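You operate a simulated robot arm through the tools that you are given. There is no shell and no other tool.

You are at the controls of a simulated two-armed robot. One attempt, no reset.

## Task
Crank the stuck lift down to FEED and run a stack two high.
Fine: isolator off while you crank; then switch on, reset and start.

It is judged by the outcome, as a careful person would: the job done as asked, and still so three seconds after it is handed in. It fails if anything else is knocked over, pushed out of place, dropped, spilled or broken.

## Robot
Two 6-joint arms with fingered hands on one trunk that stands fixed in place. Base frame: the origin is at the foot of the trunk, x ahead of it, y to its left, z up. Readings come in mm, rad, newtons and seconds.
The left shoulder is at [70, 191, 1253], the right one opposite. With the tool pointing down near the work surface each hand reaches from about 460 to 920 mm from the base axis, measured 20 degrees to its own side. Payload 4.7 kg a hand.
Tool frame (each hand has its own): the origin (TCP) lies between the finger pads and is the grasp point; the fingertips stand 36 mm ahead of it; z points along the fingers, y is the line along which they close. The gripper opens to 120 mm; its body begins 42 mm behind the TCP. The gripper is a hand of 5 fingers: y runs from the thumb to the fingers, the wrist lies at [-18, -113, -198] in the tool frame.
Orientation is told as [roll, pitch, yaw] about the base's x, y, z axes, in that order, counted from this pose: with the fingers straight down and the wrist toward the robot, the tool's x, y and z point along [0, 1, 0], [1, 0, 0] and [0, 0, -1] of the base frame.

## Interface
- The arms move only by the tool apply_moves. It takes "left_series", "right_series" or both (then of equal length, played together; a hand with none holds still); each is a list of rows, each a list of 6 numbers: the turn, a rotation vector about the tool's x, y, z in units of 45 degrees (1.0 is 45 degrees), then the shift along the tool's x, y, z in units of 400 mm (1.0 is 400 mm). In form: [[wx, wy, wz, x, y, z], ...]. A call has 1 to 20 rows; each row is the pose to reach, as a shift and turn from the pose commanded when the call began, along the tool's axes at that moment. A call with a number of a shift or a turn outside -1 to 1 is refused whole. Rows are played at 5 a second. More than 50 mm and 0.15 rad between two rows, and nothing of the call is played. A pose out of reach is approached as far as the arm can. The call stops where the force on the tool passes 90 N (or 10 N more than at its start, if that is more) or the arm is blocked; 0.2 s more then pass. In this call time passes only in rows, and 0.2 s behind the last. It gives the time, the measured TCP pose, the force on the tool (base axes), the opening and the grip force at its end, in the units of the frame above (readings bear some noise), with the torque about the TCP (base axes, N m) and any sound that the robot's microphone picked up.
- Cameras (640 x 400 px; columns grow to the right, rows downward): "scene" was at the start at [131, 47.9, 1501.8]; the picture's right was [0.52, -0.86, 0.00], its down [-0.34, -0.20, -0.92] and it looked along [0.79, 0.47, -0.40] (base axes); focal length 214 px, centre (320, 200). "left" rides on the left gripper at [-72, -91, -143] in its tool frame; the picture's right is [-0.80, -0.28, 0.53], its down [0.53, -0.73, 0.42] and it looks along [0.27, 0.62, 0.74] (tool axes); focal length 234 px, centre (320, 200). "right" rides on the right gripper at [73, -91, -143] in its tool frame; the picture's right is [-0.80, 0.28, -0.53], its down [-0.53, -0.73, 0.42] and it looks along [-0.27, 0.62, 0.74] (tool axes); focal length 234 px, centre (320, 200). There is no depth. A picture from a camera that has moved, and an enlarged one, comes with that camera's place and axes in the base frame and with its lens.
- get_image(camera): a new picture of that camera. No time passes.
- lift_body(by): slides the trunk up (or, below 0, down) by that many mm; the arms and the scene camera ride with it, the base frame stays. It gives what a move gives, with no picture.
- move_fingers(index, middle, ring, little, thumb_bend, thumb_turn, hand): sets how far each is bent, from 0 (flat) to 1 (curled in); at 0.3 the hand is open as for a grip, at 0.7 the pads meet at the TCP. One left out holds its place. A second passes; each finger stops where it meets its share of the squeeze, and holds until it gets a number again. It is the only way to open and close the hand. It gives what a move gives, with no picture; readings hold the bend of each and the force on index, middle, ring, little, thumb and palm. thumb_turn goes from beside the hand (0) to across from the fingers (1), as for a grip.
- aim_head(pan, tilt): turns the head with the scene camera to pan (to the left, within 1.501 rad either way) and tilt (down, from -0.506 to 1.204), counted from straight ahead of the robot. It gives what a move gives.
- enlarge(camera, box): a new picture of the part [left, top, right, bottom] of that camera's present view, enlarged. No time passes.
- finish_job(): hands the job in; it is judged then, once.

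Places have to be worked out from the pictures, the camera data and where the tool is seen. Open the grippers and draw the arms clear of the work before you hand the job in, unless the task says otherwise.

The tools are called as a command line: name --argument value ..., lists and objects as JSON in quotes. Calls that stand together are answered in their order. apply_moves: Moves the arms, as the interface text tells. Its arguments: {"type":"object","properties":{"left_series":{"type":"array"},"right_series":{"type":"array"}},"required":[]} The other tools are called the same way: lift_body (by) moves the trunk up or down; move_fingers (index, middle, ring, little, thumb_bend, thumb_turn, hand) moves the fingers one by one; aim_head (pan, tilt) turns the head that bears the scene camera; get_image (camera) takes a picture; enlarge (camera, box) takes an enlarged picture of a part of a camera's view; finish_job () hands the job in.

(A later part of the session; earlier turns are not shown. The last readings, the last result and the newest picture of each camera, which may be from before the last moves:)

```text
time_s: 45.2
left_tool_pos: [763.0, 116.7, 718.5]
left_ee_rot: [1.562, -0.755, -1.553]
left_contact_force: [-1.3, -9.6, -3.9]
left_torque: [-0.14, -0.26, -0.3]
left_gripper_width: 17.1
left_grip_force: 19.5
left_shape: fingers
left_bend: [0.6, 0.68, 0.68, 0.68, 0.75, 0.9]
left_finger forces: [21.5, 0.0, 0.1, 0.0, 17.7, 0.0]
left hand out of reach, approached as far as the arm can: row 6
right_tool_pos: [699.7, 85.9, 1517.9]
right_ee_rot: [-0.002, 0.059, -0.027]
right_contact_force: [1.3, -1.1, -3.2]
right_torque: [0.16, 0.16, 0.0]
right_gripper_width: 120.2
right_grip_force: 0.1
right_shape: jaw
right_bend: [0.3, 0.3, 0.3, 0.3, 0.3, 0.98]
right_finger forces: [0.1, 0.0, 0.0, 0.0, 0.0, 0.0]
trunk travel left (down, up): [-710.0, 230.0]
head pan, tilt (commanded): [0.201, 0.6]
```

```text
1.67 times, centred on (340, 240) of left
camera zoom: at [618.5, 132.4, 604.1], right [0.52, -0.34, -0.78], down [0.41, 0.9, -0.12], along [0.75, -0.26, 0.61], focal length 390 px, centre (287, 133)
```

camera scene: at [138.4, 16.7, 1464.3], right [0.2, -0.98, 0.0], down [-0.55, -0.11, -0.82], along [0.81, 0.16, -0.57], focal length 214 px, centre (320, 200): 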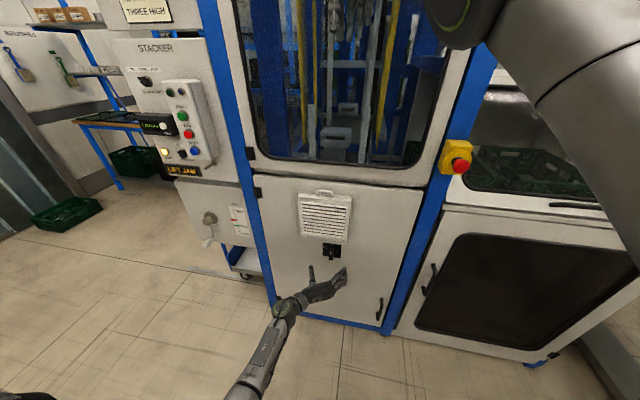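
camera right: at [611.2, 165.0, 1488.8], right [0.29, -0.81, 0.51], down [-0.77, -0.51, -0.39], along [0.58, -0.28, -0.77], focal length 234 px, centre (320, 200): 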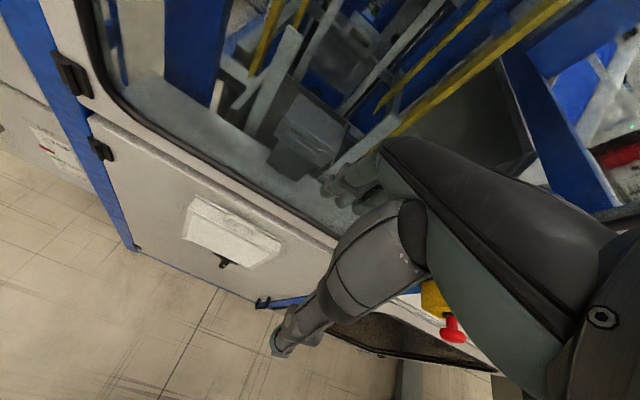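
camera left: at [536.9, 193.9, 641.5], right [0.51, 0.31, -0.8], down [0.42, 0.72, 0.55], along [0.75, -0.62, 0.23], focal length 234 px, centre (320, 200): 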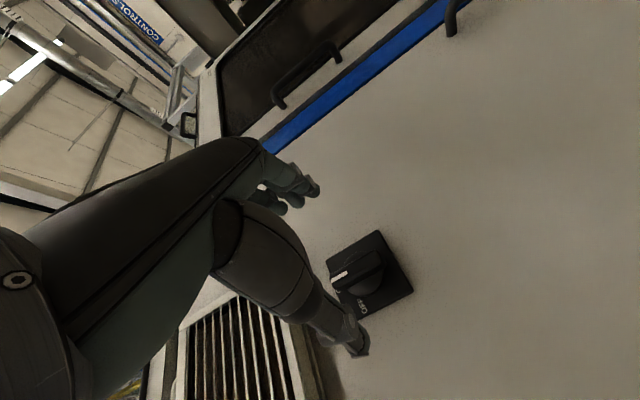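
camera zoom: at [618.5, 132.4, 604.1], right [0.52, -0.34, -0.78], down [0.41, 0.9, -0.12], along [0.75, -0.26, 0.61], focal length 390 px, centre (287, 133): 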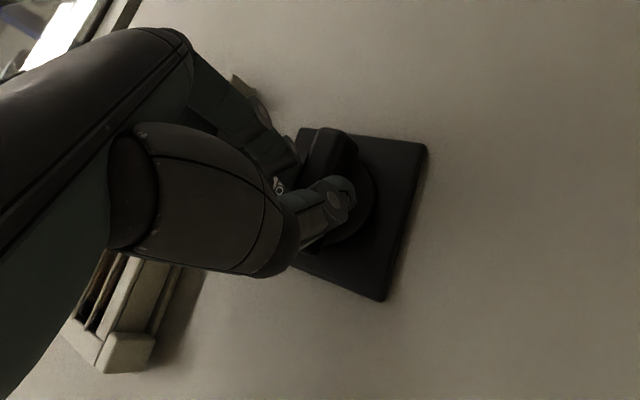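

The bar has turned with the hand, though the last row met a reach limit. I check the panel lamp and display for whether the power has gone off.

enlarge --camera "scene" --box '[110, 30, 230, 190]'

get_image --camera "left"

```text
2.50 times, centred on (170, 110) of scene
camera zoom: at [141.1, 15.7, 1463.9], right [0.2, -0.98, 0.0], down [-0.56, -0.11, -0.82], along [0.81, 0.16, -0.57], focal length 536 px, centre (695, 425)
```

zoom: 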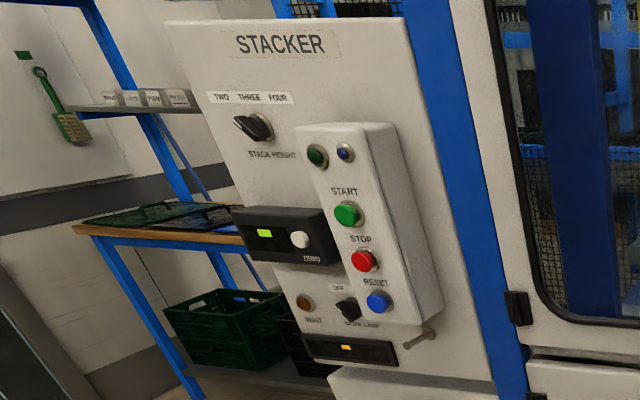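

```text
taken
camera left: at [618.5, 132.4, 604.1], right [0.52, -0.34, -0.78], down [0.41, 0.9, -0.12], along [0.75, -0.26, 0.61], focal length 234 px, centre (320, 200)
```

left: 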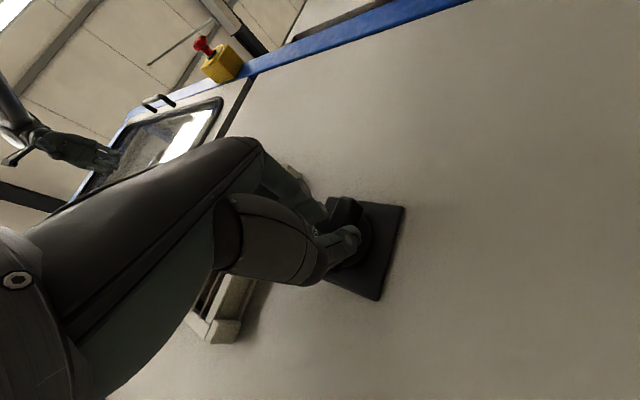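

The WAIT lamp and the LIFT JAM text have gone out, so power seems off. I zoom in to read what the displays show now.

enlarge --camera "scene" --box '[140, 100, 210, 190]'

enlarge --camera "scene" --box '[315, 230, 345, 260]'

```text
4.44 times, centred on (175, 145) of scene
camera zoom: at [141.1, 15.7, 1463.9], right [0.2, -0.98, 0.0], down [-0.56, -0.11, -0.82], along [0.81, 0.16, -0.57], focal length 953 px, centre (964, 444)
```

zoom: 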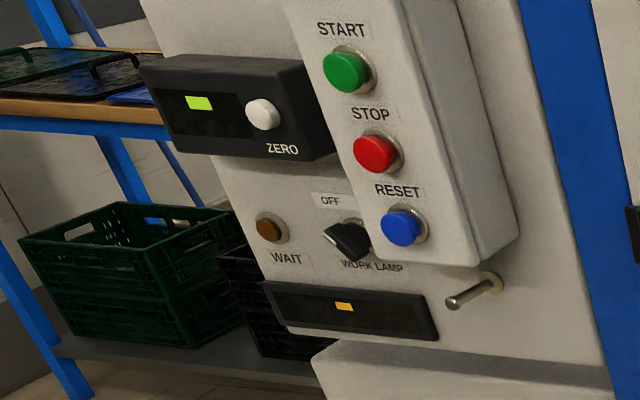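

```text
13.33 times, centred on (330, 245) of scene
camera zoom: at [141.1, 15.7, 1463.9], right [0.2, -0.98, 0.0], down [-0.56, -0.11, -0.82], along [0.81, 0.16, -0.57], focal length 2860 px, centre (187, -400)
```

zoom: 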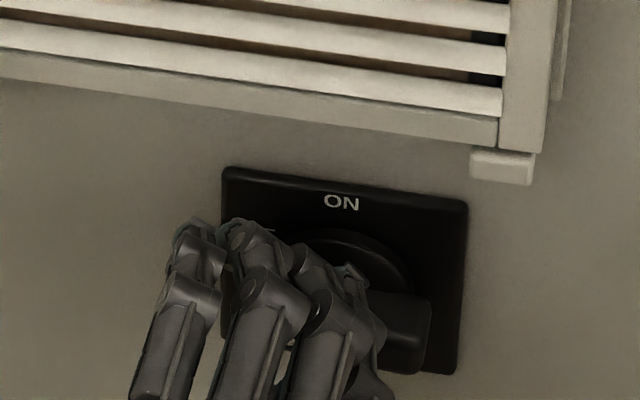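

Both displays are blank (only a dash), so the machine is off. I open the hand and back straight off to see where the knob stands.

move_fingers --hand "left" --index 0.3 --middle 0.3 --ring 0.3 --little 0.3 --thumb_bend 0.3

apply_moves --left_series '[[0, 0, 0, 0, 0, -0.08], [0, 0, 0, 0, 0, -0.16], [0, 0, 0, 0, 0, -0.25]]'

enlarge --camera "scene" --box '[300, 220, 360, 280]'

get_image --camera "left"

```text
time_s: 46.2
left_tool_pos: [758.9, 118.5, 715.7]
left_ee_rot: [1.552, -0.755, -1.545]
left_contact_force: [-0.5, 0.2, 1.1]
left_torque: [0.0, -0.01, -0.02]
left_gripper_width: 121.8
left_grip_force: 0.1
left_shape: fingers
left_bend: [0.3, 0.3, 0.3, 0.3, 0.3, 0.97]
left_finger forces: [0.0, 0.0, 0.1, 0.1, 0.1, 0.0]
right_tool_pos: [694.2, 89.1, 1522.7]
right_ee_rot: [-0.002, 0.05, -0.024]
right_contact_force: [0.4, 0.0, 0.0]
right_torque: [0.0, -0.01, -0.01]
right_gripper_width: 119.8
right_grip_force: 0.2
right_shape: jaw
right_bend: [0.3, 0.3, 0.3, 0.3, 0.3, 0.98]
right_finger forces: [0.0, 0.1, 0.0, 0.0, 0.0, 0.0]
trunk travel left (down, up): [-710.0, 230.0]
head pan, tilt (commanded): [0.201, 0.6]
```

```text
time_s: 47.0
left_tool_pos: [708.4, 113.8, 679.8]
left_ee_rot: [1.554, -0.754, -1.546]
left_contact_force: [0.0, 0.0, 0.3]
left_torque: [0.01, -0.01, 0.02]
left_gripper_width: 122.0
left_grip_force: 0.0
left_shape: fingers
left_bend: [0.3, 0.3, 0.3, 0.3, 0.3, 0.98]
left_finger forces: [0.1, 0.1, 0.0, 0.0, 0.0, 0.0]
left hand out of reach, approached as far as the arm can: row 1, 2, 3
right_tool_pos: [693.5, 90.7, 1523.6]
right_ee_rot: [-0.001, 0.05, -0.025]
right_contact_force: [0.9, 0.4, -0.2]
right_torque: [-0.01, -0.01, 0.0]
right_gripper_width: 120.0
right_grip_force: 0.1
right_shape: jaw
right_bend: [0.3, 0.3, 0.3, 0.3, 0.3, 0.98]
right_finger forces: [0.0, 0.0, 0.1, 0.0, 0.0, 0.0]
trunk travel left (down, up): [-710.0, 230.0]
head pan, tilt (commanded): [0.201, 0.6]
```

```text
6.67 times, centred on (330, 250) of scene
camera zoom: at [138.3, 17.7, 1464.3], right [0.2, -0.98, 0.0], down [-0.55, -0.11, -0.82], along [0.81, 0.16, -0.57], focal length 1430 px, centre (253, -133)
```

zoom: 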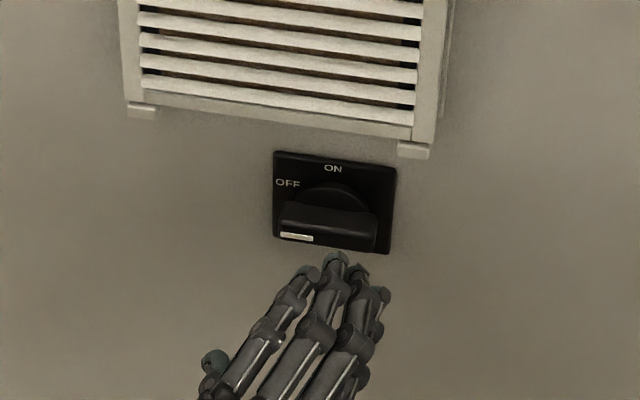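

```text
taken
camera left: at [563.3, 128.7, 565.4], right [0.52, -0.34, -0.78], down [0.41, 0.9, -0.12], along [0.75, -0.26, 0.61], focal length 234 px, centre (320, 200)
```

left: 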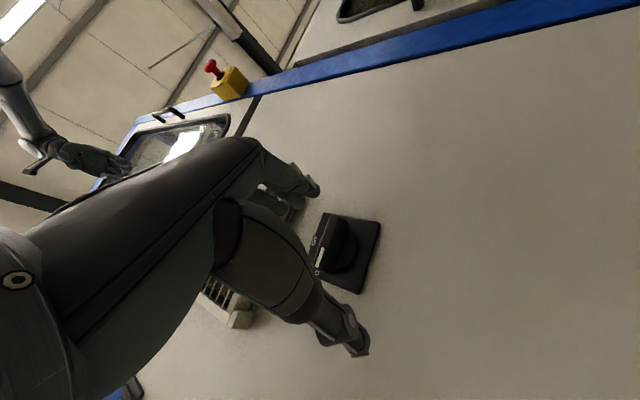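

The knob now lies horizontal with its white mark to the left at OFF: the machine is isolated. I withdraw leftwards, rolling the hand back upright (fingers above, thumb below), then head for the crank.

apply_moves --left_series '[[0, 0, -0.08, 0.04, -0.02, -0.07], [0, 0, -0.25, 0.12, -0.05, -0.11], [0, 0, -0.42, 0.2, -0.08, -0.14], [0, 0, -0.59, 0.29, -0.115, -0.145], [0, 0, -0.76, 0.38, -0.15, -0.145], [0, 0, -0.93, 0.46, -0.187, -0.145], [0, 0, -1.0, 0.52, -0.187, -0.145]]'

get_image --camera "scene"

```text
time_s: 48.6
left_tool_pos: [660.2, 279.2, 692.9]
left_ee_rot: [1.506, -1.41, -1.497]
left_contact_force: [-0.2, 0.2, -0.5]
left_torque: [0.01, -0.02, -0.01]
left_gripper_width: 122.4
left_grip_force: 0.1
left_shape: fingers
left_bend: [0.3, 0.3, 0.3, 0.3, 0.3, 0.98]
left_finger forces: [0.1, 0.0, 0.0, 0.0, 0.0, 0.1]
left hand out of reach, approached as far as the arm can: row 1, 2, 3, 4, 5, 6, 7
right_tool_pos: [693.2, 89.7, 1521.3]
right_ee_rot: [-0.001, 0.053, -0.024]
right_contact_force: [-0.8, 0.0, -0.3]
right_torque: [0.03, -0.01, 0.0]
right_gripper_width: 119.9
right_grip_force: 0.1
right_shape: jaw
right_bend: [0.3, 0.3, 0.3, 0.3, 0.3, 0.98]
right_finger forces: [0.0, 0.1, 0.0, 0.1, 0.0, 0.0]
trunk travel left (down, up): [-710.0, 230.0]
head pan, tilt (commanded): [0.201, 0.6]
```

```text
taken
camera scene: at [138.4, 17.9, 1464.2], right [0.2, -0.98, 0.0], down [-0.55, -0.11, -0.82], along [0.81, 0.16, -0.57], focal length 214 px, centre (320, 200)
```

scene: 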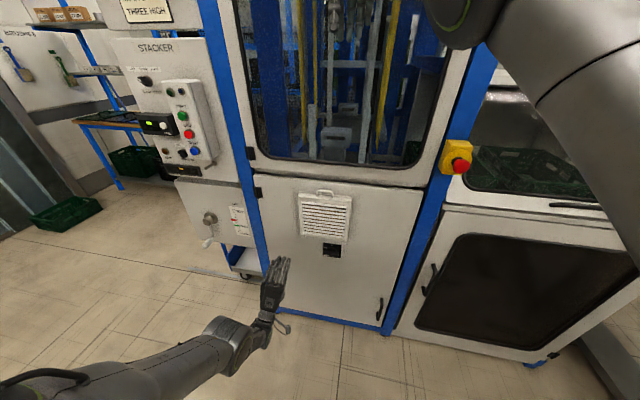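

The arm lags below the asked height, but is free of everything. I move on up and to the left, finishing the roll to upright.

apply_moves --left_series '[[0, 0, -0.05, 0.09, 0.04, -0.01], [0, 0, -0.1, 0.19, 0.08, -0.02], [0, 0, -0.15, 0.28, 0.12, -0.03], [0, 0, -0.2, 0.37, 0.16, -0.04], [0, 0, -0.2, 0.465, 0.196, -0.05]]'

lift_body --by -100

get_image --camera "left"

```text
time_s: 50.0
left_tool_pos: [581.6, 524.1, 611.4]
left_ee_rot: [0.109, -1.154, 0.065]
left_contact_force: [0.2, 0.0, 0.9]
left_torque: [0.01, 0.1, -0.01]
left_gripper_width: 122.4
left_grip_force: 0.1
left_shape: fingers
left_bend: [0.3, 0.3, 0.3, 0.3, 0.3, 0.98]
left_finger forces: [0.0, 0.1, 0.1, 0.1, 0.0, 0.0]
left hand out of reach, approached as far as the arm can: row 1, 2, 3, 4
right_tool_pos: [692.6, 87.8, 1524.0]
right_ee_rot: [0.0, 0.048, -0.027]
right_contact_force: [-0.6, -0.5, 0.1]
right_torque: [0.0, -0.03, 0.01]
right_gripper_width: 120.0
right_grip_force: 0.0
right_shape: jaw
right_bend: [0.3, 0.3, 0.3, 0.3, 0.3, 0.98]
right_finger forces: [0.1, 0.0, 0.1, 0.0, 0.1, 0.0]
trunk travel left (down, up): [-710.0, 230.0]
head pan, tilt (commanded): [0.201, 0.6]
stopped in row 5 (left hand): the arm was blocked; the commanded pose is now the measured one
```

```text
time_s: 51.3
left_tool_pos: [580.2, 527.0, 508.1]
left_ee_rot: [0.107, -1.147, 0.068]
left_contact_force: [0.6, 0.0, 0.5]
left_torque: [-0.02, 0.0, 0.0]
left_gripper_width: 122.3
left_grip_force: 0.1
left_shape: fingers
left_bend: [0.3, 0.3, 0.3, 0.3, 0.3, 0.98]
left_finger forces: [0.0, 0.0, 0.0, 0.0, 0.0, 0.0]
right_tool_pos: [694.1, 89.0, 1423.3]
right_ee_rot: [-0.001, 0.049, -0.025]
right_contact_force: [-0.7, 0.0, 1.3]
right_torque: [0.02, -0.05, -0.01]
right_gripper_width: 119.5
right_grip_force: 0.0
right_shape: jaw
right_bend: [0.3, 0.3, 0.3, 0.3, 0.3, 0.98]
right_finger forces: [0.0, 0.0, 0.0, 0.1, 0.0, 0.0]
trunk travel left (down, up): [-610.0, 330.0]
head pan, tilt (commanded): [0.201, 0.6]
```

```text
taken
camera left: at [425.7, 427.7, 479.6], right [0.49, -0.71, -0.51], down [-0.01, 0.58, -0.82], along [0.87, 0.4, 0.28], focal length 234 px, centre (320, 200)
```

left: 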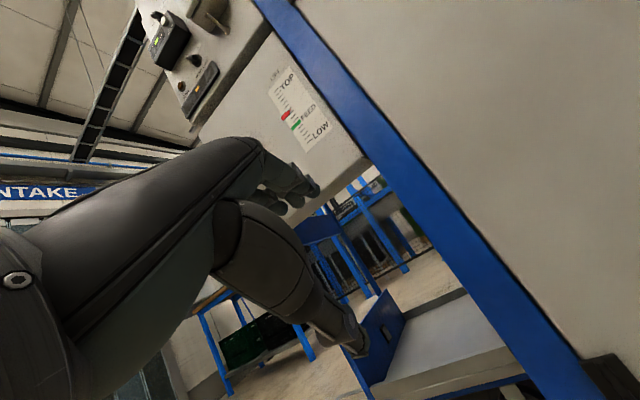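

The hand swung lower than asked and stopped at [580, 527, 508] in free space. I look at the arm's present posture.

aim_head --pan 0.8 --tilt 0.9

get_image --camera "scene"

```text
time_s: 52.3
left_tool_pos: [579.8, 525.2, 507.9]
left_ee_rot: [0.11, -1.145, 0.071]
left_contact_force: [0.4, 0.0, 0.0]
left_torque: [-0.04, -0.01, -0.06]
left_gripper_width: 122.3
left_grip_force: 0.0
left_shape: fingers
left_bend: [0.3, 0.3, 0.3, 0.3, 0.3, 0.98]
left_finger forces: [0.1, 0.0, 0.0, 0.0, 0.0, 0.1]
right_tool_pos: [694.1, 88.9, 1422.2]
right_ee_rot: [-0.002, 0.05, -0.024]
right_contact_force: [0.1, 0.3, -0.7]
right_torque: [-0.02, -0.03, -0.01]
right_gripper_width: 120.0
right_grip_force: 0.0
right_shape: jaw
right_bend: [0.3, 0.3, 0.3, 0.3, 0.3, 0.98]
right_finger forces: [0.0, 0.0, 0.1, 0.0, 0.0, 0.0]
trunk travel left (down, up): [-610.0, 330.0]
head pan, tilt (commanded): [0.799, 0.901]
```

```text
taken
camera scene: at [104.4, 54.3, 1339.5], right [0.72, -0.7, 0.0], down [-0.55, -0.56, -0.62], along [0.43, 0.45, -0.78], focal length 214 px, centre (320, 200)
```

scene: 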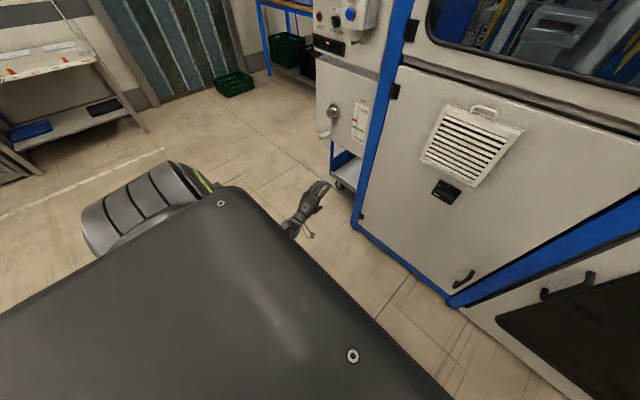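

The upper arm hangs down now, with the hand low at z≈508. I test a plain 100 mm upward move to see whether it follows.

apply_moves --left_series '[[0, 0, 0, 0.004, 0.08, -0.034], [0, 0, 0, 0.008, 0.155, -0.068], [0, 0, 0, 0.012, 0.229, -0.102]]'

```text
time_s: 53.1
left_tool_pos: [582.2, 526.2, 607.4]
left_ee_rot: [0.11, -1.147, 0.066]
left_contact_force: [-0.2, 0.8, 0.2]
left_torque: [-0.03, -0.01, 0.02]
left_gripper_width: 122.2
left_grip_force: 0.0
left_shape: fingers
left_bend: [0.3, 0.3, 0.3, 0.3, 0.3, 0.98]
left_finger forces: [0.0, 0.0, 0.0, 0.0, 0.0, 0.0]
right_tool_pos: [694.4, 88.4, 1422.3]
right_ee_rot: [-0.003, 0.049, -0.024]
right_contact_force: [-0.2, -0.3, -0.1]
right_torque: [0.01, 0.01, 0.01]
right_gripper_width: 119.9
right_grip_force: 0.1
right_shape: jaw
right_bend: [0.3, 0.3, 0.3, 0.3, 0.3, 0.98]
right_finger forces: [0.0, 0.0, 0.0, 0.1, 0.1, 0.0]
trunk travel left (down, up): [-610.0, 330.0]
head pan, tilt (commanded): [0.799, 0.901]
```

That works cleanly again. I continue up and left toward the crank side, levelling the hand.

apply_moves --left_series '[[-0.09, 0, 0, 0.065, 0.082, -0.008], [-0.18, 0, 0, 0.13, 0.164, -0.016], [-0.27, 0, 0, 0.194, 0.245, -0.024], [-0.36, 0, 0, 0.258, 0.327, -0.032], [-0.45, 0, 0, 0.323, 0.409, -0.04], [-0.53, 0, 0, 0.387, 0.49, -0.048]]'

aim_head --pan 0.75 --tilt 0.6

get_image --camera "scene"

get_image --camera "left"

```text
time_s: 54.5
left_tool_pos: [617.9, 680.7, 801.8]
left_ee_rot: [1.467, -1.528, -1.3]
left_contact_force: [-0.5, 0.0, 0.1]
left_torque: [-0.03, -0.02, -0.01]
left_gripper_width: 122.1
left_grip_force: 0.1
left_shape: fingers
left_bend: [0.3, 0.3, 0.3, 0.3, 0.3, 0.98]
left_finger forces: [0.0, 0.0, 0.1, 0.1, 0.0, 0.1]
right_tool_pos: [694.0, 89.9, 1422.9]
right_ee_rot: [0.0, 0.05, -0.022]
right_contact_force: [-1.1, 0.0, -0.4]
right_torque: [0.02, -0.01, 0.05]
right_gripper_width: 119.9
right_grip_force: 0.1
right_shape: jaw
right_bend: [0.3, 0.3, 0.3, 0.3, 0.3, 0.98]
right_finger forces: [0.1, 0.1, 0.0, 0.1, 0.0, 0.0]
trunk travel left (down, up): [-610.0, 330.0]
head pan, tilt (commanded): [0.799, 0.901]
```

```text
time_s: 55.3
left_tool_pos: [617.9, 681.0, 800.5]
left_ee_rot: [1.435, -1.526, -1.267]
left_contact_force: [0.5, -0.2, 0.0]
left_torque: [-0.02, 0.02, -0.01]
left_gripper_width: 122.4
left_grip_force: 0.0
left_shape: fingers
left_bend: [0.3, 0.3, 0.3, 0.3, 0.3, 0.98]
left_finger forces: [0.0, 0.0, 0.0, 0.0, 0.1, 0.0]
right_tool_pos: [694.6, 89.0, 1422.9]
right_ee_rot: [-0.002, 0.051, -0.026]
right_contact_force: [-0.1, -0.2, 0.8]
right_torque: [-0.03, -0.02, 0.03]
right_gripper_width: 120.0
right_grip_force: 0.0
right_shape: jaw
right_bend: [0.3, 0.3, 0.3, 0.3, 0.3, 0.98]
right_finger forces: [0.0, 0.0, 0.1, 0.1, 0.0, 0.0]
trunk travel left (down, up): [-610.0, 330.0]
head pan, tilt (commanded): [0.75, 0.6]
```

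```text
taken
camera scene: at [116.3, 60.5, 1364.2], right [0.68, -0.73, 0.0], down [-0.41, -0.39, -0.82], along [0.6, 0.56, -0.57], focal length 214 px, centre (320, 200)
```

scene: 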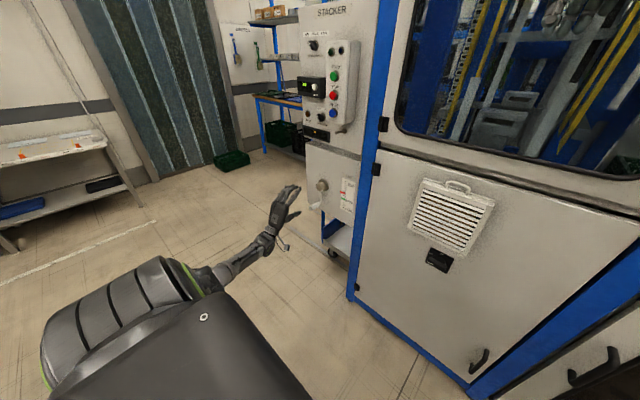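

```text
taken
camera left: at [486.8, 589.3, 706.9], right [0.65, -0.69, -0.32], down [0.32, 0.63, -0.71], along [0.69, 0.36, 0.63], focal length 234 px, centre (320, 200)
```

left: 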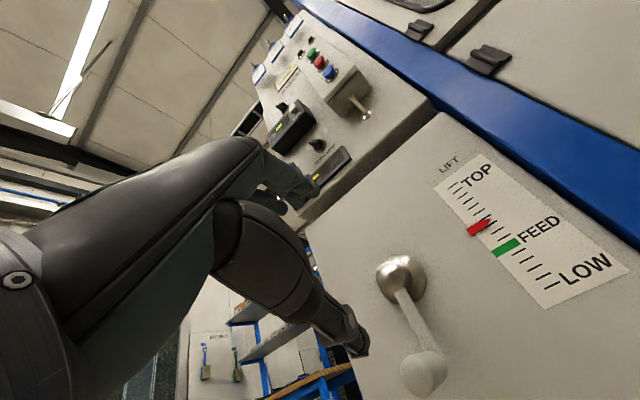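

The hand camera now gives a close view of crank and scale. I zoom both cameras to locate the handle accurately.

enlarge --camera "scene" --box '[285, 140, 365, 240]'

enlarge --camera "left" --box '[360, 140, 640, 400]'

```text
4.00 times, centred on (325, 190) of scene
camera zoom: at [116.3, 60.5, 1364.2], right [0.68, -0.73, 0.0], down [-0.41, -0.39, -0.82], along [0.6, 0.56, -0.57], focal length 858 px, centre (300, 240)
```

zoom: 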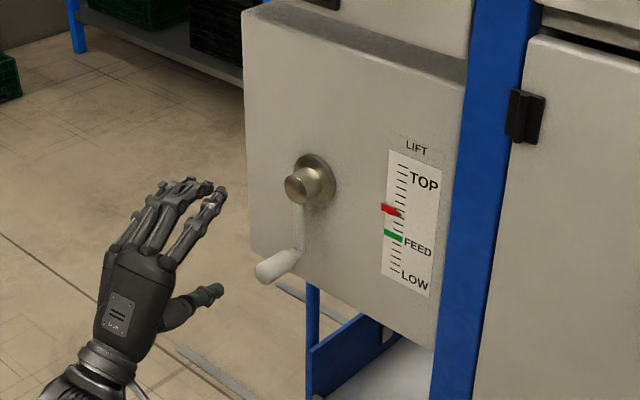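

```text
1.54 times, centred on (500, 270) of left
camera zoom: at [486.8, 589.3, 706.9], right [0.65, -0.69, -0.32], down [0.32, 0.63, -0.71], along [0.69, 0.36, 0.63], focal length 360 px, centre (43, 92)
```

zoom: 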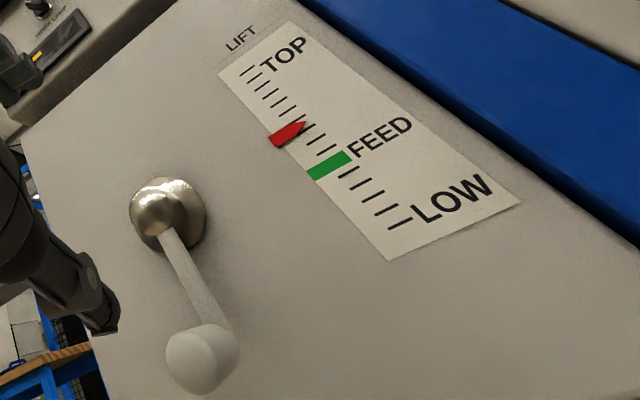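

Both views agree: handle tip at [745, 704, 700], hub cap at [803, 704, 801], so the crank radius is about 100 mm and the handle is a horizontal bar hanging straight down. I lower the trunk in two stages, lifting the hand in between, to bring the crank circle within easy reach.

lift_body --by -150

apply_moves --left_series '[[0, 0, 0, 0, 0.1, 0], [0, 0, 0, 0, 0.2, 0], [0, 0, 0, 0, 0.3, 0], [0, 0, 0, 0, 0.37, 0]]'

lift_body --by -150

get_image --camera "scene"

get_image --camera "left"

```text
time_s: 57.1
left_tool_pos: [617.0, 681.3, 651.4]
left_ee_rot: [1.449, -1.526, -1.283]
left_contact_force: [-0.2, 0.5, 0.7]
left_torque: [-0.02, -0.01, 0.03]
left_gripper_width: 122.6
left_grip_force: 0.1
left_shape: fingers
left_bend: [0.3, 0.3, 0.3, 0.3, 0.3, 0.98]
left_finger forces: [0.0, 0.0, 0.0, 0.0, 0.1, 0.0]
right_tool_pos: [694.7, 89.9, 1273.1]
right_ee_rot: [-0.002, 0.049, -0.026]
right_contact_force: [0.2, -0.5, 0.2]
right_torque: [0.03, 0.0, 0.0]
right_gripper_width: 120.0
right_grip_force: 0.0
right_shape: jaw
right_bend: [0.3, 0.3, 0.3, 0.3, 0.3, 0.98]
right_finger forces: [0.0, 0.0, 0.0, 0.0, 0.1, 0.1]
trunk travel left (down, up): [-460.0, 480.0]
head pan, tilt (commanded): [0.75, 0.6]
```

```text
time_s: 58.1
left_tool_pos: [620.5, 671.1, 798.7]
left_ee_rot: [1.434, -1.525, -1.266]
left_contact_force: [-0.2, 0.9, -0.5]
left_torque: [0.0, -0.01, -0.01]
left_gripper_width: 122.3
left_grip_force: 0.0
left_shape: fingers
left_bend: [0.3, 0.3, 0.3, 0.3, 0.3, 0.98]
left_finger forces: [0.0, 0.1, 0.0, 0.1, 0.0, 0.0]
right_tool_pos: [692.7, 88.5, 1273.3]
right_ee_rot: [-0.002, 0.049, -0.025]
right_contact_force: [0.3, 0.2, -0.2]
right_torque: [0.02, -0.04, 0.01]
right_gripper_width: 120.0
right_grip_force: 0.1
right_shape: jaw
right_bend: [0.3, 0.3, 0.3, 0.3, 0.3, 0.98]
right_finger forces: [0.0, 0.0, 0.0, 0.0, 0.1, 0.0]
trunk travel left (down, up): [-460.0, 480.0]
head pan, tilt (commanded): [0.75, 0.6]
```

```text
time_s: 59.8
left_tool_pos: [619.2, 672.8, 649.5]
left_ee_rot: [1.448, -1.524, -1.283]
left_contact_force: [0.1, -0.4, -0.1]
left_torque: [0.01, 0.02, 0.01]
left_gripper_width: 122.5
left_grip_force: 0.2
left_shape: fingers
left_bend: [0.3, 0.3, 0.3, 0.3, 0.3, 0.98]
left_finger forces: [0.0, 0.1, 0.1, 0.1, 0.1, 0.0]
right_tool_pos: [693.6, 89.2, 1124.0]
right_ee_rot: [0.0, 0.051, -0.025]
right_contact_force: [0.4, -0.7, -0.2]
right_torque: [-0.02, -0.02, 0.01]
right_gripper_width: 119.9
right_grip_force: 0.0
right_shape: jaw
right_bend: [0.3, 0.3, 0.3, 0.3, 0.3, 0.98]
right_finger forces: [0.0, 0.0, 0.0, 0.0, 0.0, 0.1]
trunk travel left (down, up): [-310.0, 630.0]
head pan, tilt (commanded): [0.75, 0.6]
```

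```text
taken
camera scene: at [116.1, 60.3, 1064.3], right [0.68, -0.73, 0.0], down [-0.41, -0.39, -0.83], along [0.6, 0.56, -0.56], focal length 214 px, centre (320, 200)
```

scene: 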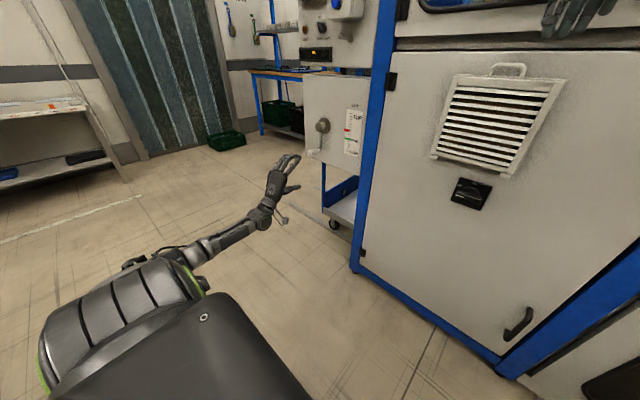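

```text
taken
camera left: at [488.9, 581.1, 555.7], right [0.65, -0.69, -0.32], down [0.32, 0.63, -0.71], along [0.69, 0.36, 0.63], focal length 234 px, centre (320, 200)
```

left: 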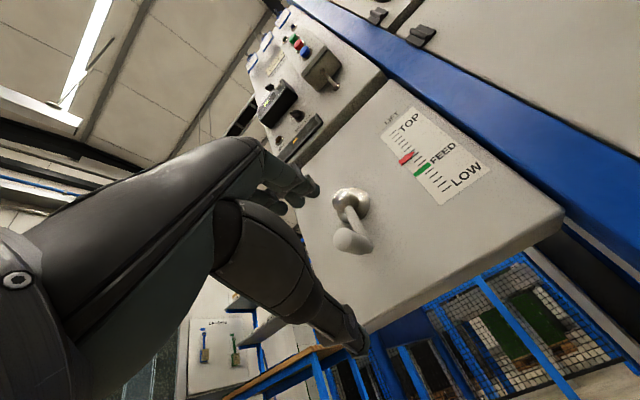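

The hand is at [619, 673, 650]; the handle tip checks out at about [745, 701, 700] in this view too. I raise the hand level with the handle, then slide forward so the handle passes between thumb and fingers.

apply_moves --left_series '[[0, 0, 0, 0.01, 0.06, 0.06], [0, 0, 0, 0.018, 0.125, 0.12]]'

enlarge --camera "left" --box '[220, 100, 480, 360]'

enlarge --camera "scene" --box '[250, 90, 370, 220]'

```text
time_s: 60.4
left_tool_pos: [666.1, 685.8, 697.9]
left_ee_rot: [1.433, -1.525, -1.267]
left_contact_force: [0.5, -0.4, -0.5]
left_torque: [0.01, 0.06, -0.02]
left_gripper_width: 122.3
left_grip_force: 0.1
left_shape: fingers
left_bend: [0.3, 0.3, 0.3, 0.3, 0.3, 0.98]
left_finger forces: [0.0, 0.1, 0.0, 0.0, 0.0, 0.0]
right_tool_pos: [694.3, 89.4, 1122.2]
right_ee_rot: [0.0, 0.05, -0.024]
right_contact_force: [0.2, 0.8, -0.5]
right_torque: [0.02, 0.0, 0.0]
right_gripper_width: 120.1
right_grip_force: 0.1
right_shape: jaw
right_bend: [0.3, 0.3, 0.3, 0.3, 0.3, 0.98]
right_finger forces: [0.1, 0.0, 0.1, 0.1, 0.0, 0.1]
trunk travel left (down, up): [-310.0, 630.0]
head pan, tilt (commanded): [0.75, 0.6]
```

```text
1.54 times, centred on (350, 230) of left
camera zoom: at [535.5, 594.3, 604.5], right [0.65, -0.69, -0.32], down [0.32, 0.63, -0.71], along [0.69, 0.36, 0.63], focal length 360 px, centre (274, 154)
```

zoom: 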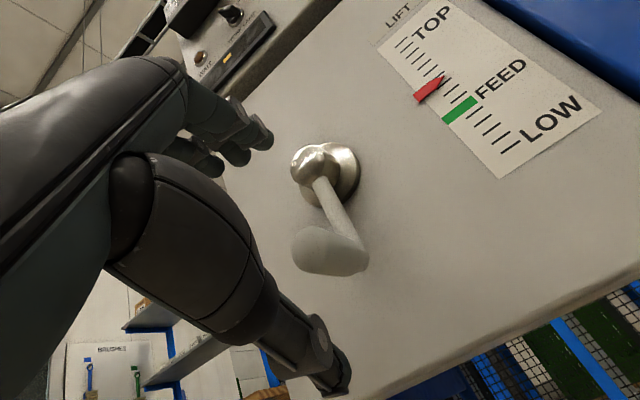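

```text
3.08 times, centred on (310, 155) of scene
camera zoom: at [116.4, 60.3, 1064.2], right [0.68, -0.73, 0.0], down [-0.41, -0.39, -0.82], along [0.6, 0.56, -0.57], focal length 660 px, centre (351, 338)
```

zoom: 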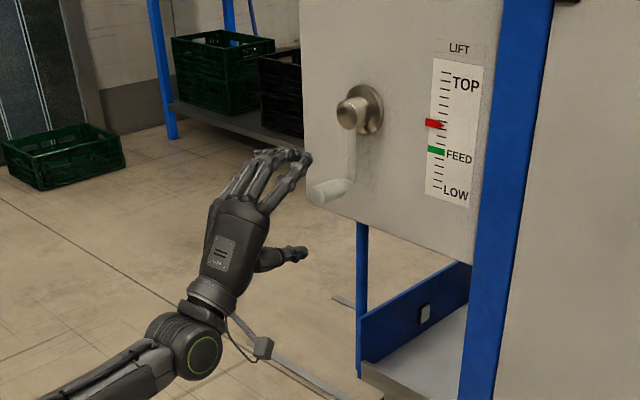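

The handle's centre line is near y 703, z 701, and the open hand is level with it. I slide forward 100 mm.

apply_moves --left_series '[[0, 0, 0, 0, 0.003, 0.08], [0, 0, 0, 0, 0.006, 0.16], [0, 0, 0, 0, 0.008, 0.21], [0, 0, 0, 0, 0.008, 0.245]]'

enlarge --camera "left" --box '[220, 100, 480, 360]'

enlarge --camera "scene" --box '[250, 90, 370, 220]'

```text
time_s: 61.4
left_tool_pos: [760.3, 702.1, 702.2]
left_ee_rot: [1.495, -1.524, -1.33]
left_contact_force: [-32.7, -8.2, -10.8]
left_torque: [0.68, -1.9, -0.46]
left_gripper_width: 124.1
left_grip_force: 16.5
left_shape: fingers
left_bend: [0.29, 0.3, 0.3, 0.3, 0.3, 0.98]
left_finger forces: [33.9, 0.0, 0.0, 0.0, 0.1, 0.0]
right_tool_pos: [691.7, 90.8, 1123.9]
right_ee_rot: [-0.003, 0.051, -0.023]
right_contact_force: [0.1, -0.3, -1.8]
right_torque: [0.06, 0.03, -0.01]
right_gripper_width: 119.8
right_grip_force: 0.1
right_shape: jaw
right_bend: [0.3, 0.3, 0.3, 0.3, 0.3, 0.98]
right_finger forces: [0.0, 0.0, 0.1, 0.1, 0.0, 0.0]
trunk travel left (down, up): [-310.0, 630.0]
head pan, tilt (commanded): [0.75, 0.6]
```

```text
1.54 times, centred on (350, 230) of left
camera zoom: at [630.1, 611.0, 607.7], right [0.65, -0.69, -0.32], down [0.32, 0.63, -0.71], along [0.69, 0.36, 0.63], focal length 360 px, centre (274, 154)
```

zoom: 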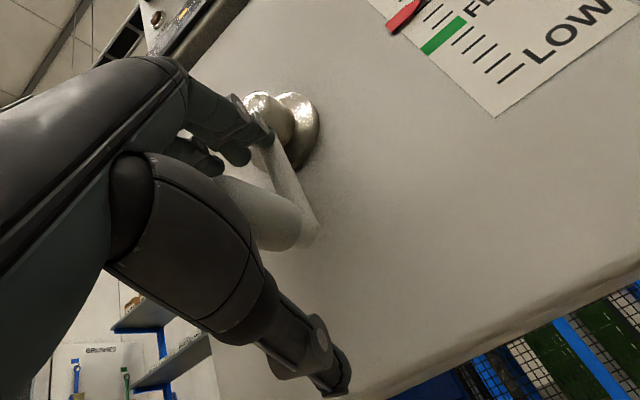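

```text
3.08 times, centred on (310, 155) of scene
camera zoom: at [113.2, 60.8, 1064.3], right [0.68, -0.73, 0.0], down [-0.41, -0.39, -0.83], along [0.6, 0.56, -0.56], focal length 660 px, centre (351, 338)
```

zoom: 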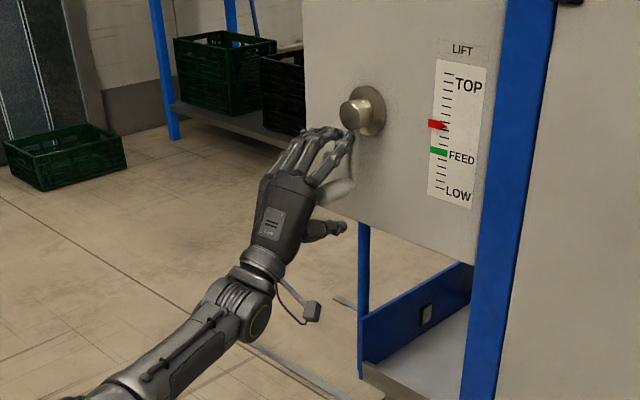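

The index fingertip met the crank arm (34 N). I back off 13 mm so the tips clear it, then close on the handle.

apply_moves --left_series '[[0, 0, 0, 0, 0, -0.02], [0, 0, 0, 0, 0, -0.035]]'

move_fingers --hand "left" --index 0.75 --middle 0.75 --ring 0.75 --little 0.75 --thumb_bend 0.75

enlarge --camera "left" --box '[220, 100, 480, 360]'

enlarge --camera "scene" --box '[250, 90, 370, 220]'

```text
time_s: 62.0
left_tool_pos: [749.3, 700.0, 703.1]
left_ee_rot: [1.435, -1.526, -1.266]
left_contact_force: [-1.1, -0.2, 0.3]
left_torque: [-0.01, 0.05, 0.04]
left_gripper_width: 122.8
left_grip_force: 0.2
left_shape: fingers
left_bend: [0.3, 0.3, 0.3, 0.3, 0.3, 0.98]
left_finger forces: [0.0, 0.0, 0.0, 0.0, 0.0, 0.1]
right_tool_pos: [693.6, 89.2, 1125.6]
right_ee_rot: [-0.001, 0.048, -0.023]
right_contact_force: [0.0, 0.2, 0.1]
right_torque: [0.0, 0.0, 0.01]
right_gripper_width: 120.0
right_grip_force: 0.1
right_shape: jaw
right_bend: [0.3, 0.3, 0.3, 0.3, 0.3, 0.98]
right_finger forces: [0.1, 0.0, 0.0, 0.0, 0.0, 0.0]
trunk travel left (down, up): [-310.0, 630.0]
head pan, tilt (commanded): [0.75, 0.6]
```

```text
time_s: 63.0
left_tool_pos: [752.5, 698.3, 702.3]
left_ee_rot: [1.425, -1.525, -1.261]
left_contact_force: [12.9, 2.4, 1.2]
left_torque: [0.1, 0.02, 0.02]
left_gripper_width: 20.8
left_grip_force: 16.1
left_shape: fingers
left_bend: [0.71, 0.72, 0.75, 0.75, 0.65, 0.97]
left_finger forces: [11.0, 7.4, 0.0, 0.0, 14.1, 0.1]
right_tool_pos: [695.6, 89.1, 1121.0]
right_ee_rot: [-0.001, 0.051, -0.025]
right_contact_force: [0.1, 0.0, -0.1]
right_torque: [0.0, 0.01, 0.02]
right_gripper_width: 119.8
right_grip_force: 0.1
right_shape: jaw
right_bend: [0.3, 0.3, 0.3, 0.3, 0.3, 0.98]
right_finger forces: [0.0, 0.0, 0.0, 0.0, 0.0, 0.0]
trunk travel left (down, up): [-310.0, 630.0]
head pan, tilt (commanded): [0.75, 0.6]
```

```text
1.54 times, centred on (350, 230) of left
camera zoom: at [620.2, 607.0, 607.6], right [0.65, -0.69, -0.32], down [0.32, 0.63, -0.71], along [0.69, 0.36, 0.63], focal length 360 px, centre (274, 154)
```

zoom: 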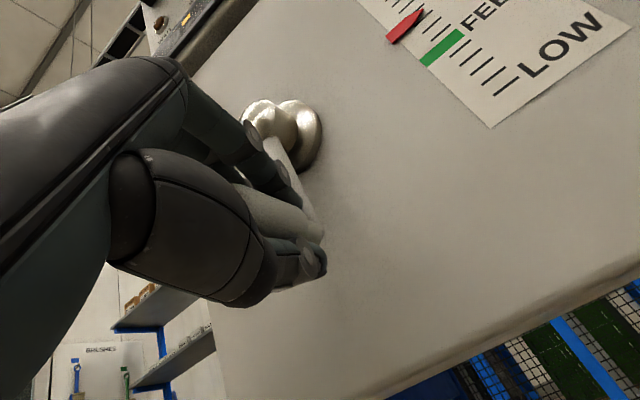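

```text
3.08 times, centred on (310, 155) of scene
camera zoom: at [117.4, 60.5, 1064.1], right [0.68, -0.73, 0.0], down [-0.41, -0.39, -0.82], along [0.6, 0.56, -0.57], focal length 660 px, centre (351, 338)
```

zoom: 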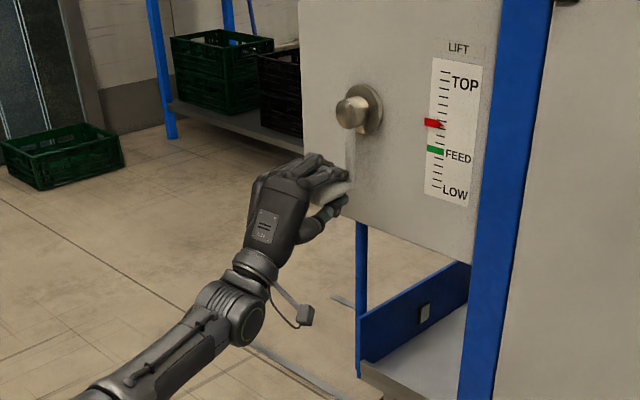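

The handle is pinched between thumb, index and middle finger. I try turning it clockwise (6 toward 9 o'clock, i.e. to the left and up) by 60 degrees and watch which way the red pointer moves.

apply_moves --left_series '[[0, 0, 0, 0.043, 0.0019, 0.0072], [0, 0, 0, 0.0848, 0.0113, 0.0141], [0, 0, 0, 0.1246, 0.028, 0.0206], [0, 0, 0, 0.161, 0.0515, 0.0264], [0, 0, 0, 0.1928, 0.0808, 0.0315], [0, 0, 0, 0.219, 0.1153, 0.0355]]'

enlarge --camera "left" --box '[220, 80, 560, 360]'

enlarge --camera "scene" --box '[250, 90, 370, 220]'

```text
time_s: 64.4
left_tool_pos: [748.0, 785.8, 751.5]
left_ee_rot: [1.49, -1.528, -1.326]
left_contact_force: [-0.1, 0.2, 0.7]
left_torque: [0.0, -0.03, 0.01]
left_gripper_width: 0.0
left_grip_force: 0.0
left_shape: fingers
left_bend: [0.75, 0.75, 0.75, 0.75, 0.7, 0.98]
left_finger forces: [0.0, 0.0, 0.0, 0.0, 0.0, 0.0]
right_tool_pos: [691.5, 88.0, 1129.8]
right_ee_rot: [0.002, 0.041, -0.025]
right_contact_force: [-0.5, 0.2, 2.4]
right_torque: [-0.03, -0.11, -0.03]
right_gripper_width: 119.9
right_grip_force: 0.0
right_shape: jaw
right_bend: [0.3, 0.3, 0.3, 0.3, 0.3, 0.98]
right_finger forces: [0.0, 0.0, 0.0, 0.1, 0.1, 0.1]
trunk travel left (down, up): [-310.0, 630.0]
head pan, tilt (commanded): [0.75, 0.6]
```

```text
1.43 times, centred on (390, 220) of left
camera zoom: at [617.7, 694.7, 658.3], right [0.65, -0.69, -0.32], down [0.32, 0.63, -0.71], along [0.69, 0.36, 0.63], focal length 334 px, centre (220, 171)
```

zoom: 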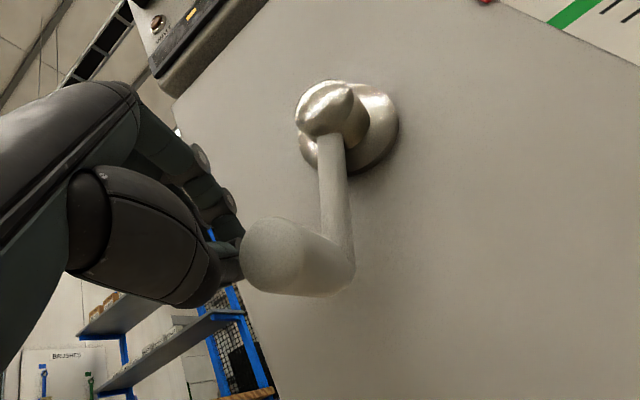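

```text
3.08 times, centred on (310, 155) of scene
camera zoom: at [115.7, 60.5, 1064.5], right [0.68, -0.73, 0.0], down [-0.41, -0.39, -0.83], along [0.6, 0.56, -0.56], focal length 660 px, centre (351, 338)
```

zoom: 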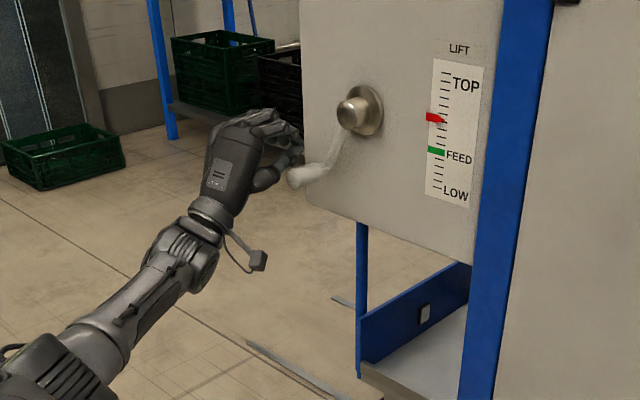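

The pinch slipped, but it taught me the sense: clockwise moved the pointer up, so counter-clockwise lowers it, roughly 27 scale-pixels for some 210 degrees. The closed hand is now just on the trailing side of the handle, so I push it counter-clockwise along the crank circle (through 6 o'clock toward 4 o'clock).

apply_moves --left_series '[[0, 0, 0, -0.0188, -0.0407, -0.0027], [0, 0, 0, -0.0513, -0.0693, -0.0079], [0, 0, 0, -0.0881, -0.0919, -0.0138], [0, 0, 0, -0.1283, -0.1077, -0.0204], [0, 0, 0, -0.1703, -0.116, -0.0274], [0, 0, 0, -0.2132, -0.1169, -0.0345], [0, 0, 0, -0.2557, -0.11, -0.0417]]'

enlarge --camera "left" --box '[220, 80, 560, 360]'

enlarge --camera "scene" --box '[250, 90, 370, 220]'

```text
time_s: 66.0
left_tool_pos: [747.9, 684.5, 703.9]
left_ee_rot: [1.477, -1.528, -1.313]
left_contact_force: [0.5, 12.8, 4.8]
left_torque: [-0.17, -0.03, 0.18]
left_gripper_width: 0.0
left_grip_force: 3.0
left_shape: fingers
left_bend: [0.75, 0.75, 0.75, 0.75, 0.71, 0.98]
left_finger forces: [5.8, 0.0, 0.0, 0.0, 0.1, 0.0]
right_tool_pos: [694.1, 89.2, 1123.1]
right_ee_rot: [-0.003, 0.05, -0.025]
right_contact_force: [-1.3, -0.1, -0.6]
right_torque: [0.0, -0.01, 0.01]
right_gripper_width: 120.0
right_grip_force: 0.0
right_shape: jaw
right_bend: [0.3, 0.3, 0.3, 0.3, 0.3, 0.98]
right_finger forces: [0.0, 0.0, 0.0, 0.0, 0.1, 0.1]
trunk travel left (down, up): [-310.0, 630.0]
head pan, tilt (commanded): [0.75, 0.6]
```

```text
1.43 times, centred on (390, 220) of left
camera zoom: at [616.9, 592.7, 609.7], right [0.65, -0.69, -0.32], down [0.32, 0.63, -0.71], along [0.69, 0.36, 0.63], focal length 334 px, centre (220, 171)
```

zoom: 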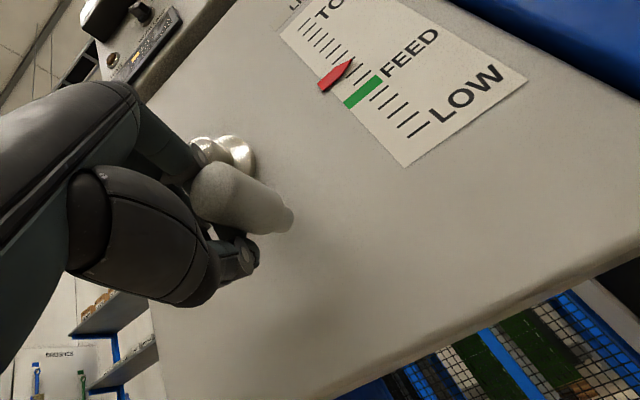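

```text
3.08 times, centred on (310, 155) of scene
camera zoom: at [116.0, 61.1, 1064.3], right [0.68, -0.73, 0.0], down [-0.41, -0.39, -0.82], along [0.6, 0.56, -0.57], focal length 660 px, centre (351, 338)
```

zoom: 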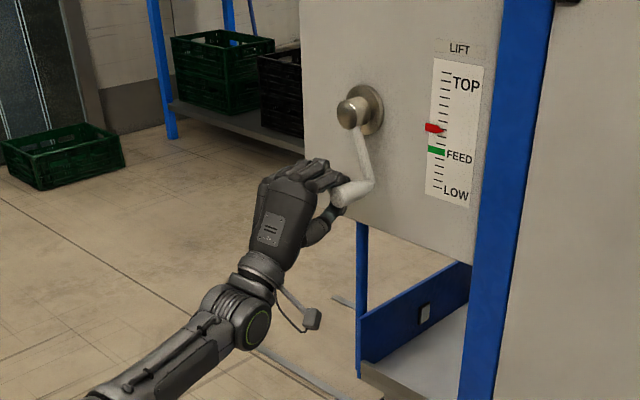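

That works well: about 13 N of push, and the pointer has come down from 118 to 128 on my scale (FEED at 151), about 150 degrees to go. I keep following the circle up the right-hand side.

apply_moves --left_series '[[0, 0, 0, -0.0404, 0.014, -0.0069], [0, 0, 0, -0.0778, 0.035, -0.0134], [0, 0, 0, -0.1109, 0.0624, -0.0192], [0, 0, 0, -0.1388, 0.0952, -0.0242], [0, 0, 0, -0.1608, 0.1325, -0.0283]]'

enlarge --camera "left" --box '[220, 80, 560, 360]'

enlarge --camera "scene" --box '[250, 90, 370, 220]'

```text
time_s: 67.2
left_tool_pos: [746.8, 626.6, 748.8]
left_ee_rot: [1.305, -1.531, -1.129]
left_contact_force: [-5.8, 72.1, 8.5]
left_torque: [-2.11, -0.05, -0.6]
left_gripper_width: 0.0
left_grip_force: 35.0
left_shape: fingers
left_bend: [0.74, 0.75, 0.75, 0.75, 0.72, 0.98]
left_finger forces: [70.6, 0.1, 0.0, 0.1, 0.0, 0.1]
right_tool_pos: [703.9, 86.6, 1107.8]
right_ee_rot: [-0.003, 0.074, -0.037]
right_contact_force: [0.4, -0.6, -1.1]
right_torque: [-0.01, 0.01, 0.02]
right_gripper_width: 119.9
right_grip_force: 0.0
right_shape: jaw
right_bend: [0.3, 0.3, 0.3, 0.3, 0.3, 0.98]
right_finger forces: [0.1, 0.0, 0.0, 0.1, 0.0, 0.0]
trunk travel left (down, up): [-310.0, 630.0]
head pan, tilt (commanded): [0.75, 0.6]
```

```text
1.43 times, centred on (390, 220) of left
camera zoom: at [617.3, 533.6, 655.4], right [0.65, -0.69, -0.31], down [0.31, 0.62, -0.72], along [0.69, 0.37, 0.62], focal length 334 px, centre (220, 171)
```

zoom: 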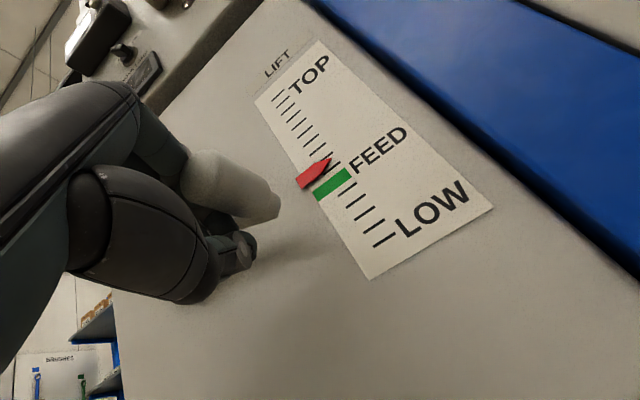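

```text
3.08 times, centred on (310, 155) of scene
camera zoom: at [114.5, 68.4, 1063.9], right [0.69, -0.73, 0.01], down [-0.41, -0.39, -0.82], along [0.6, 0.56, -0.57], focal length 660 px, centre (351, 338)
```

zoom: 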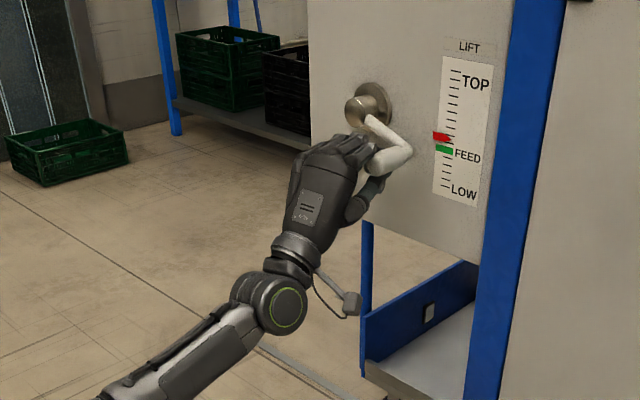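

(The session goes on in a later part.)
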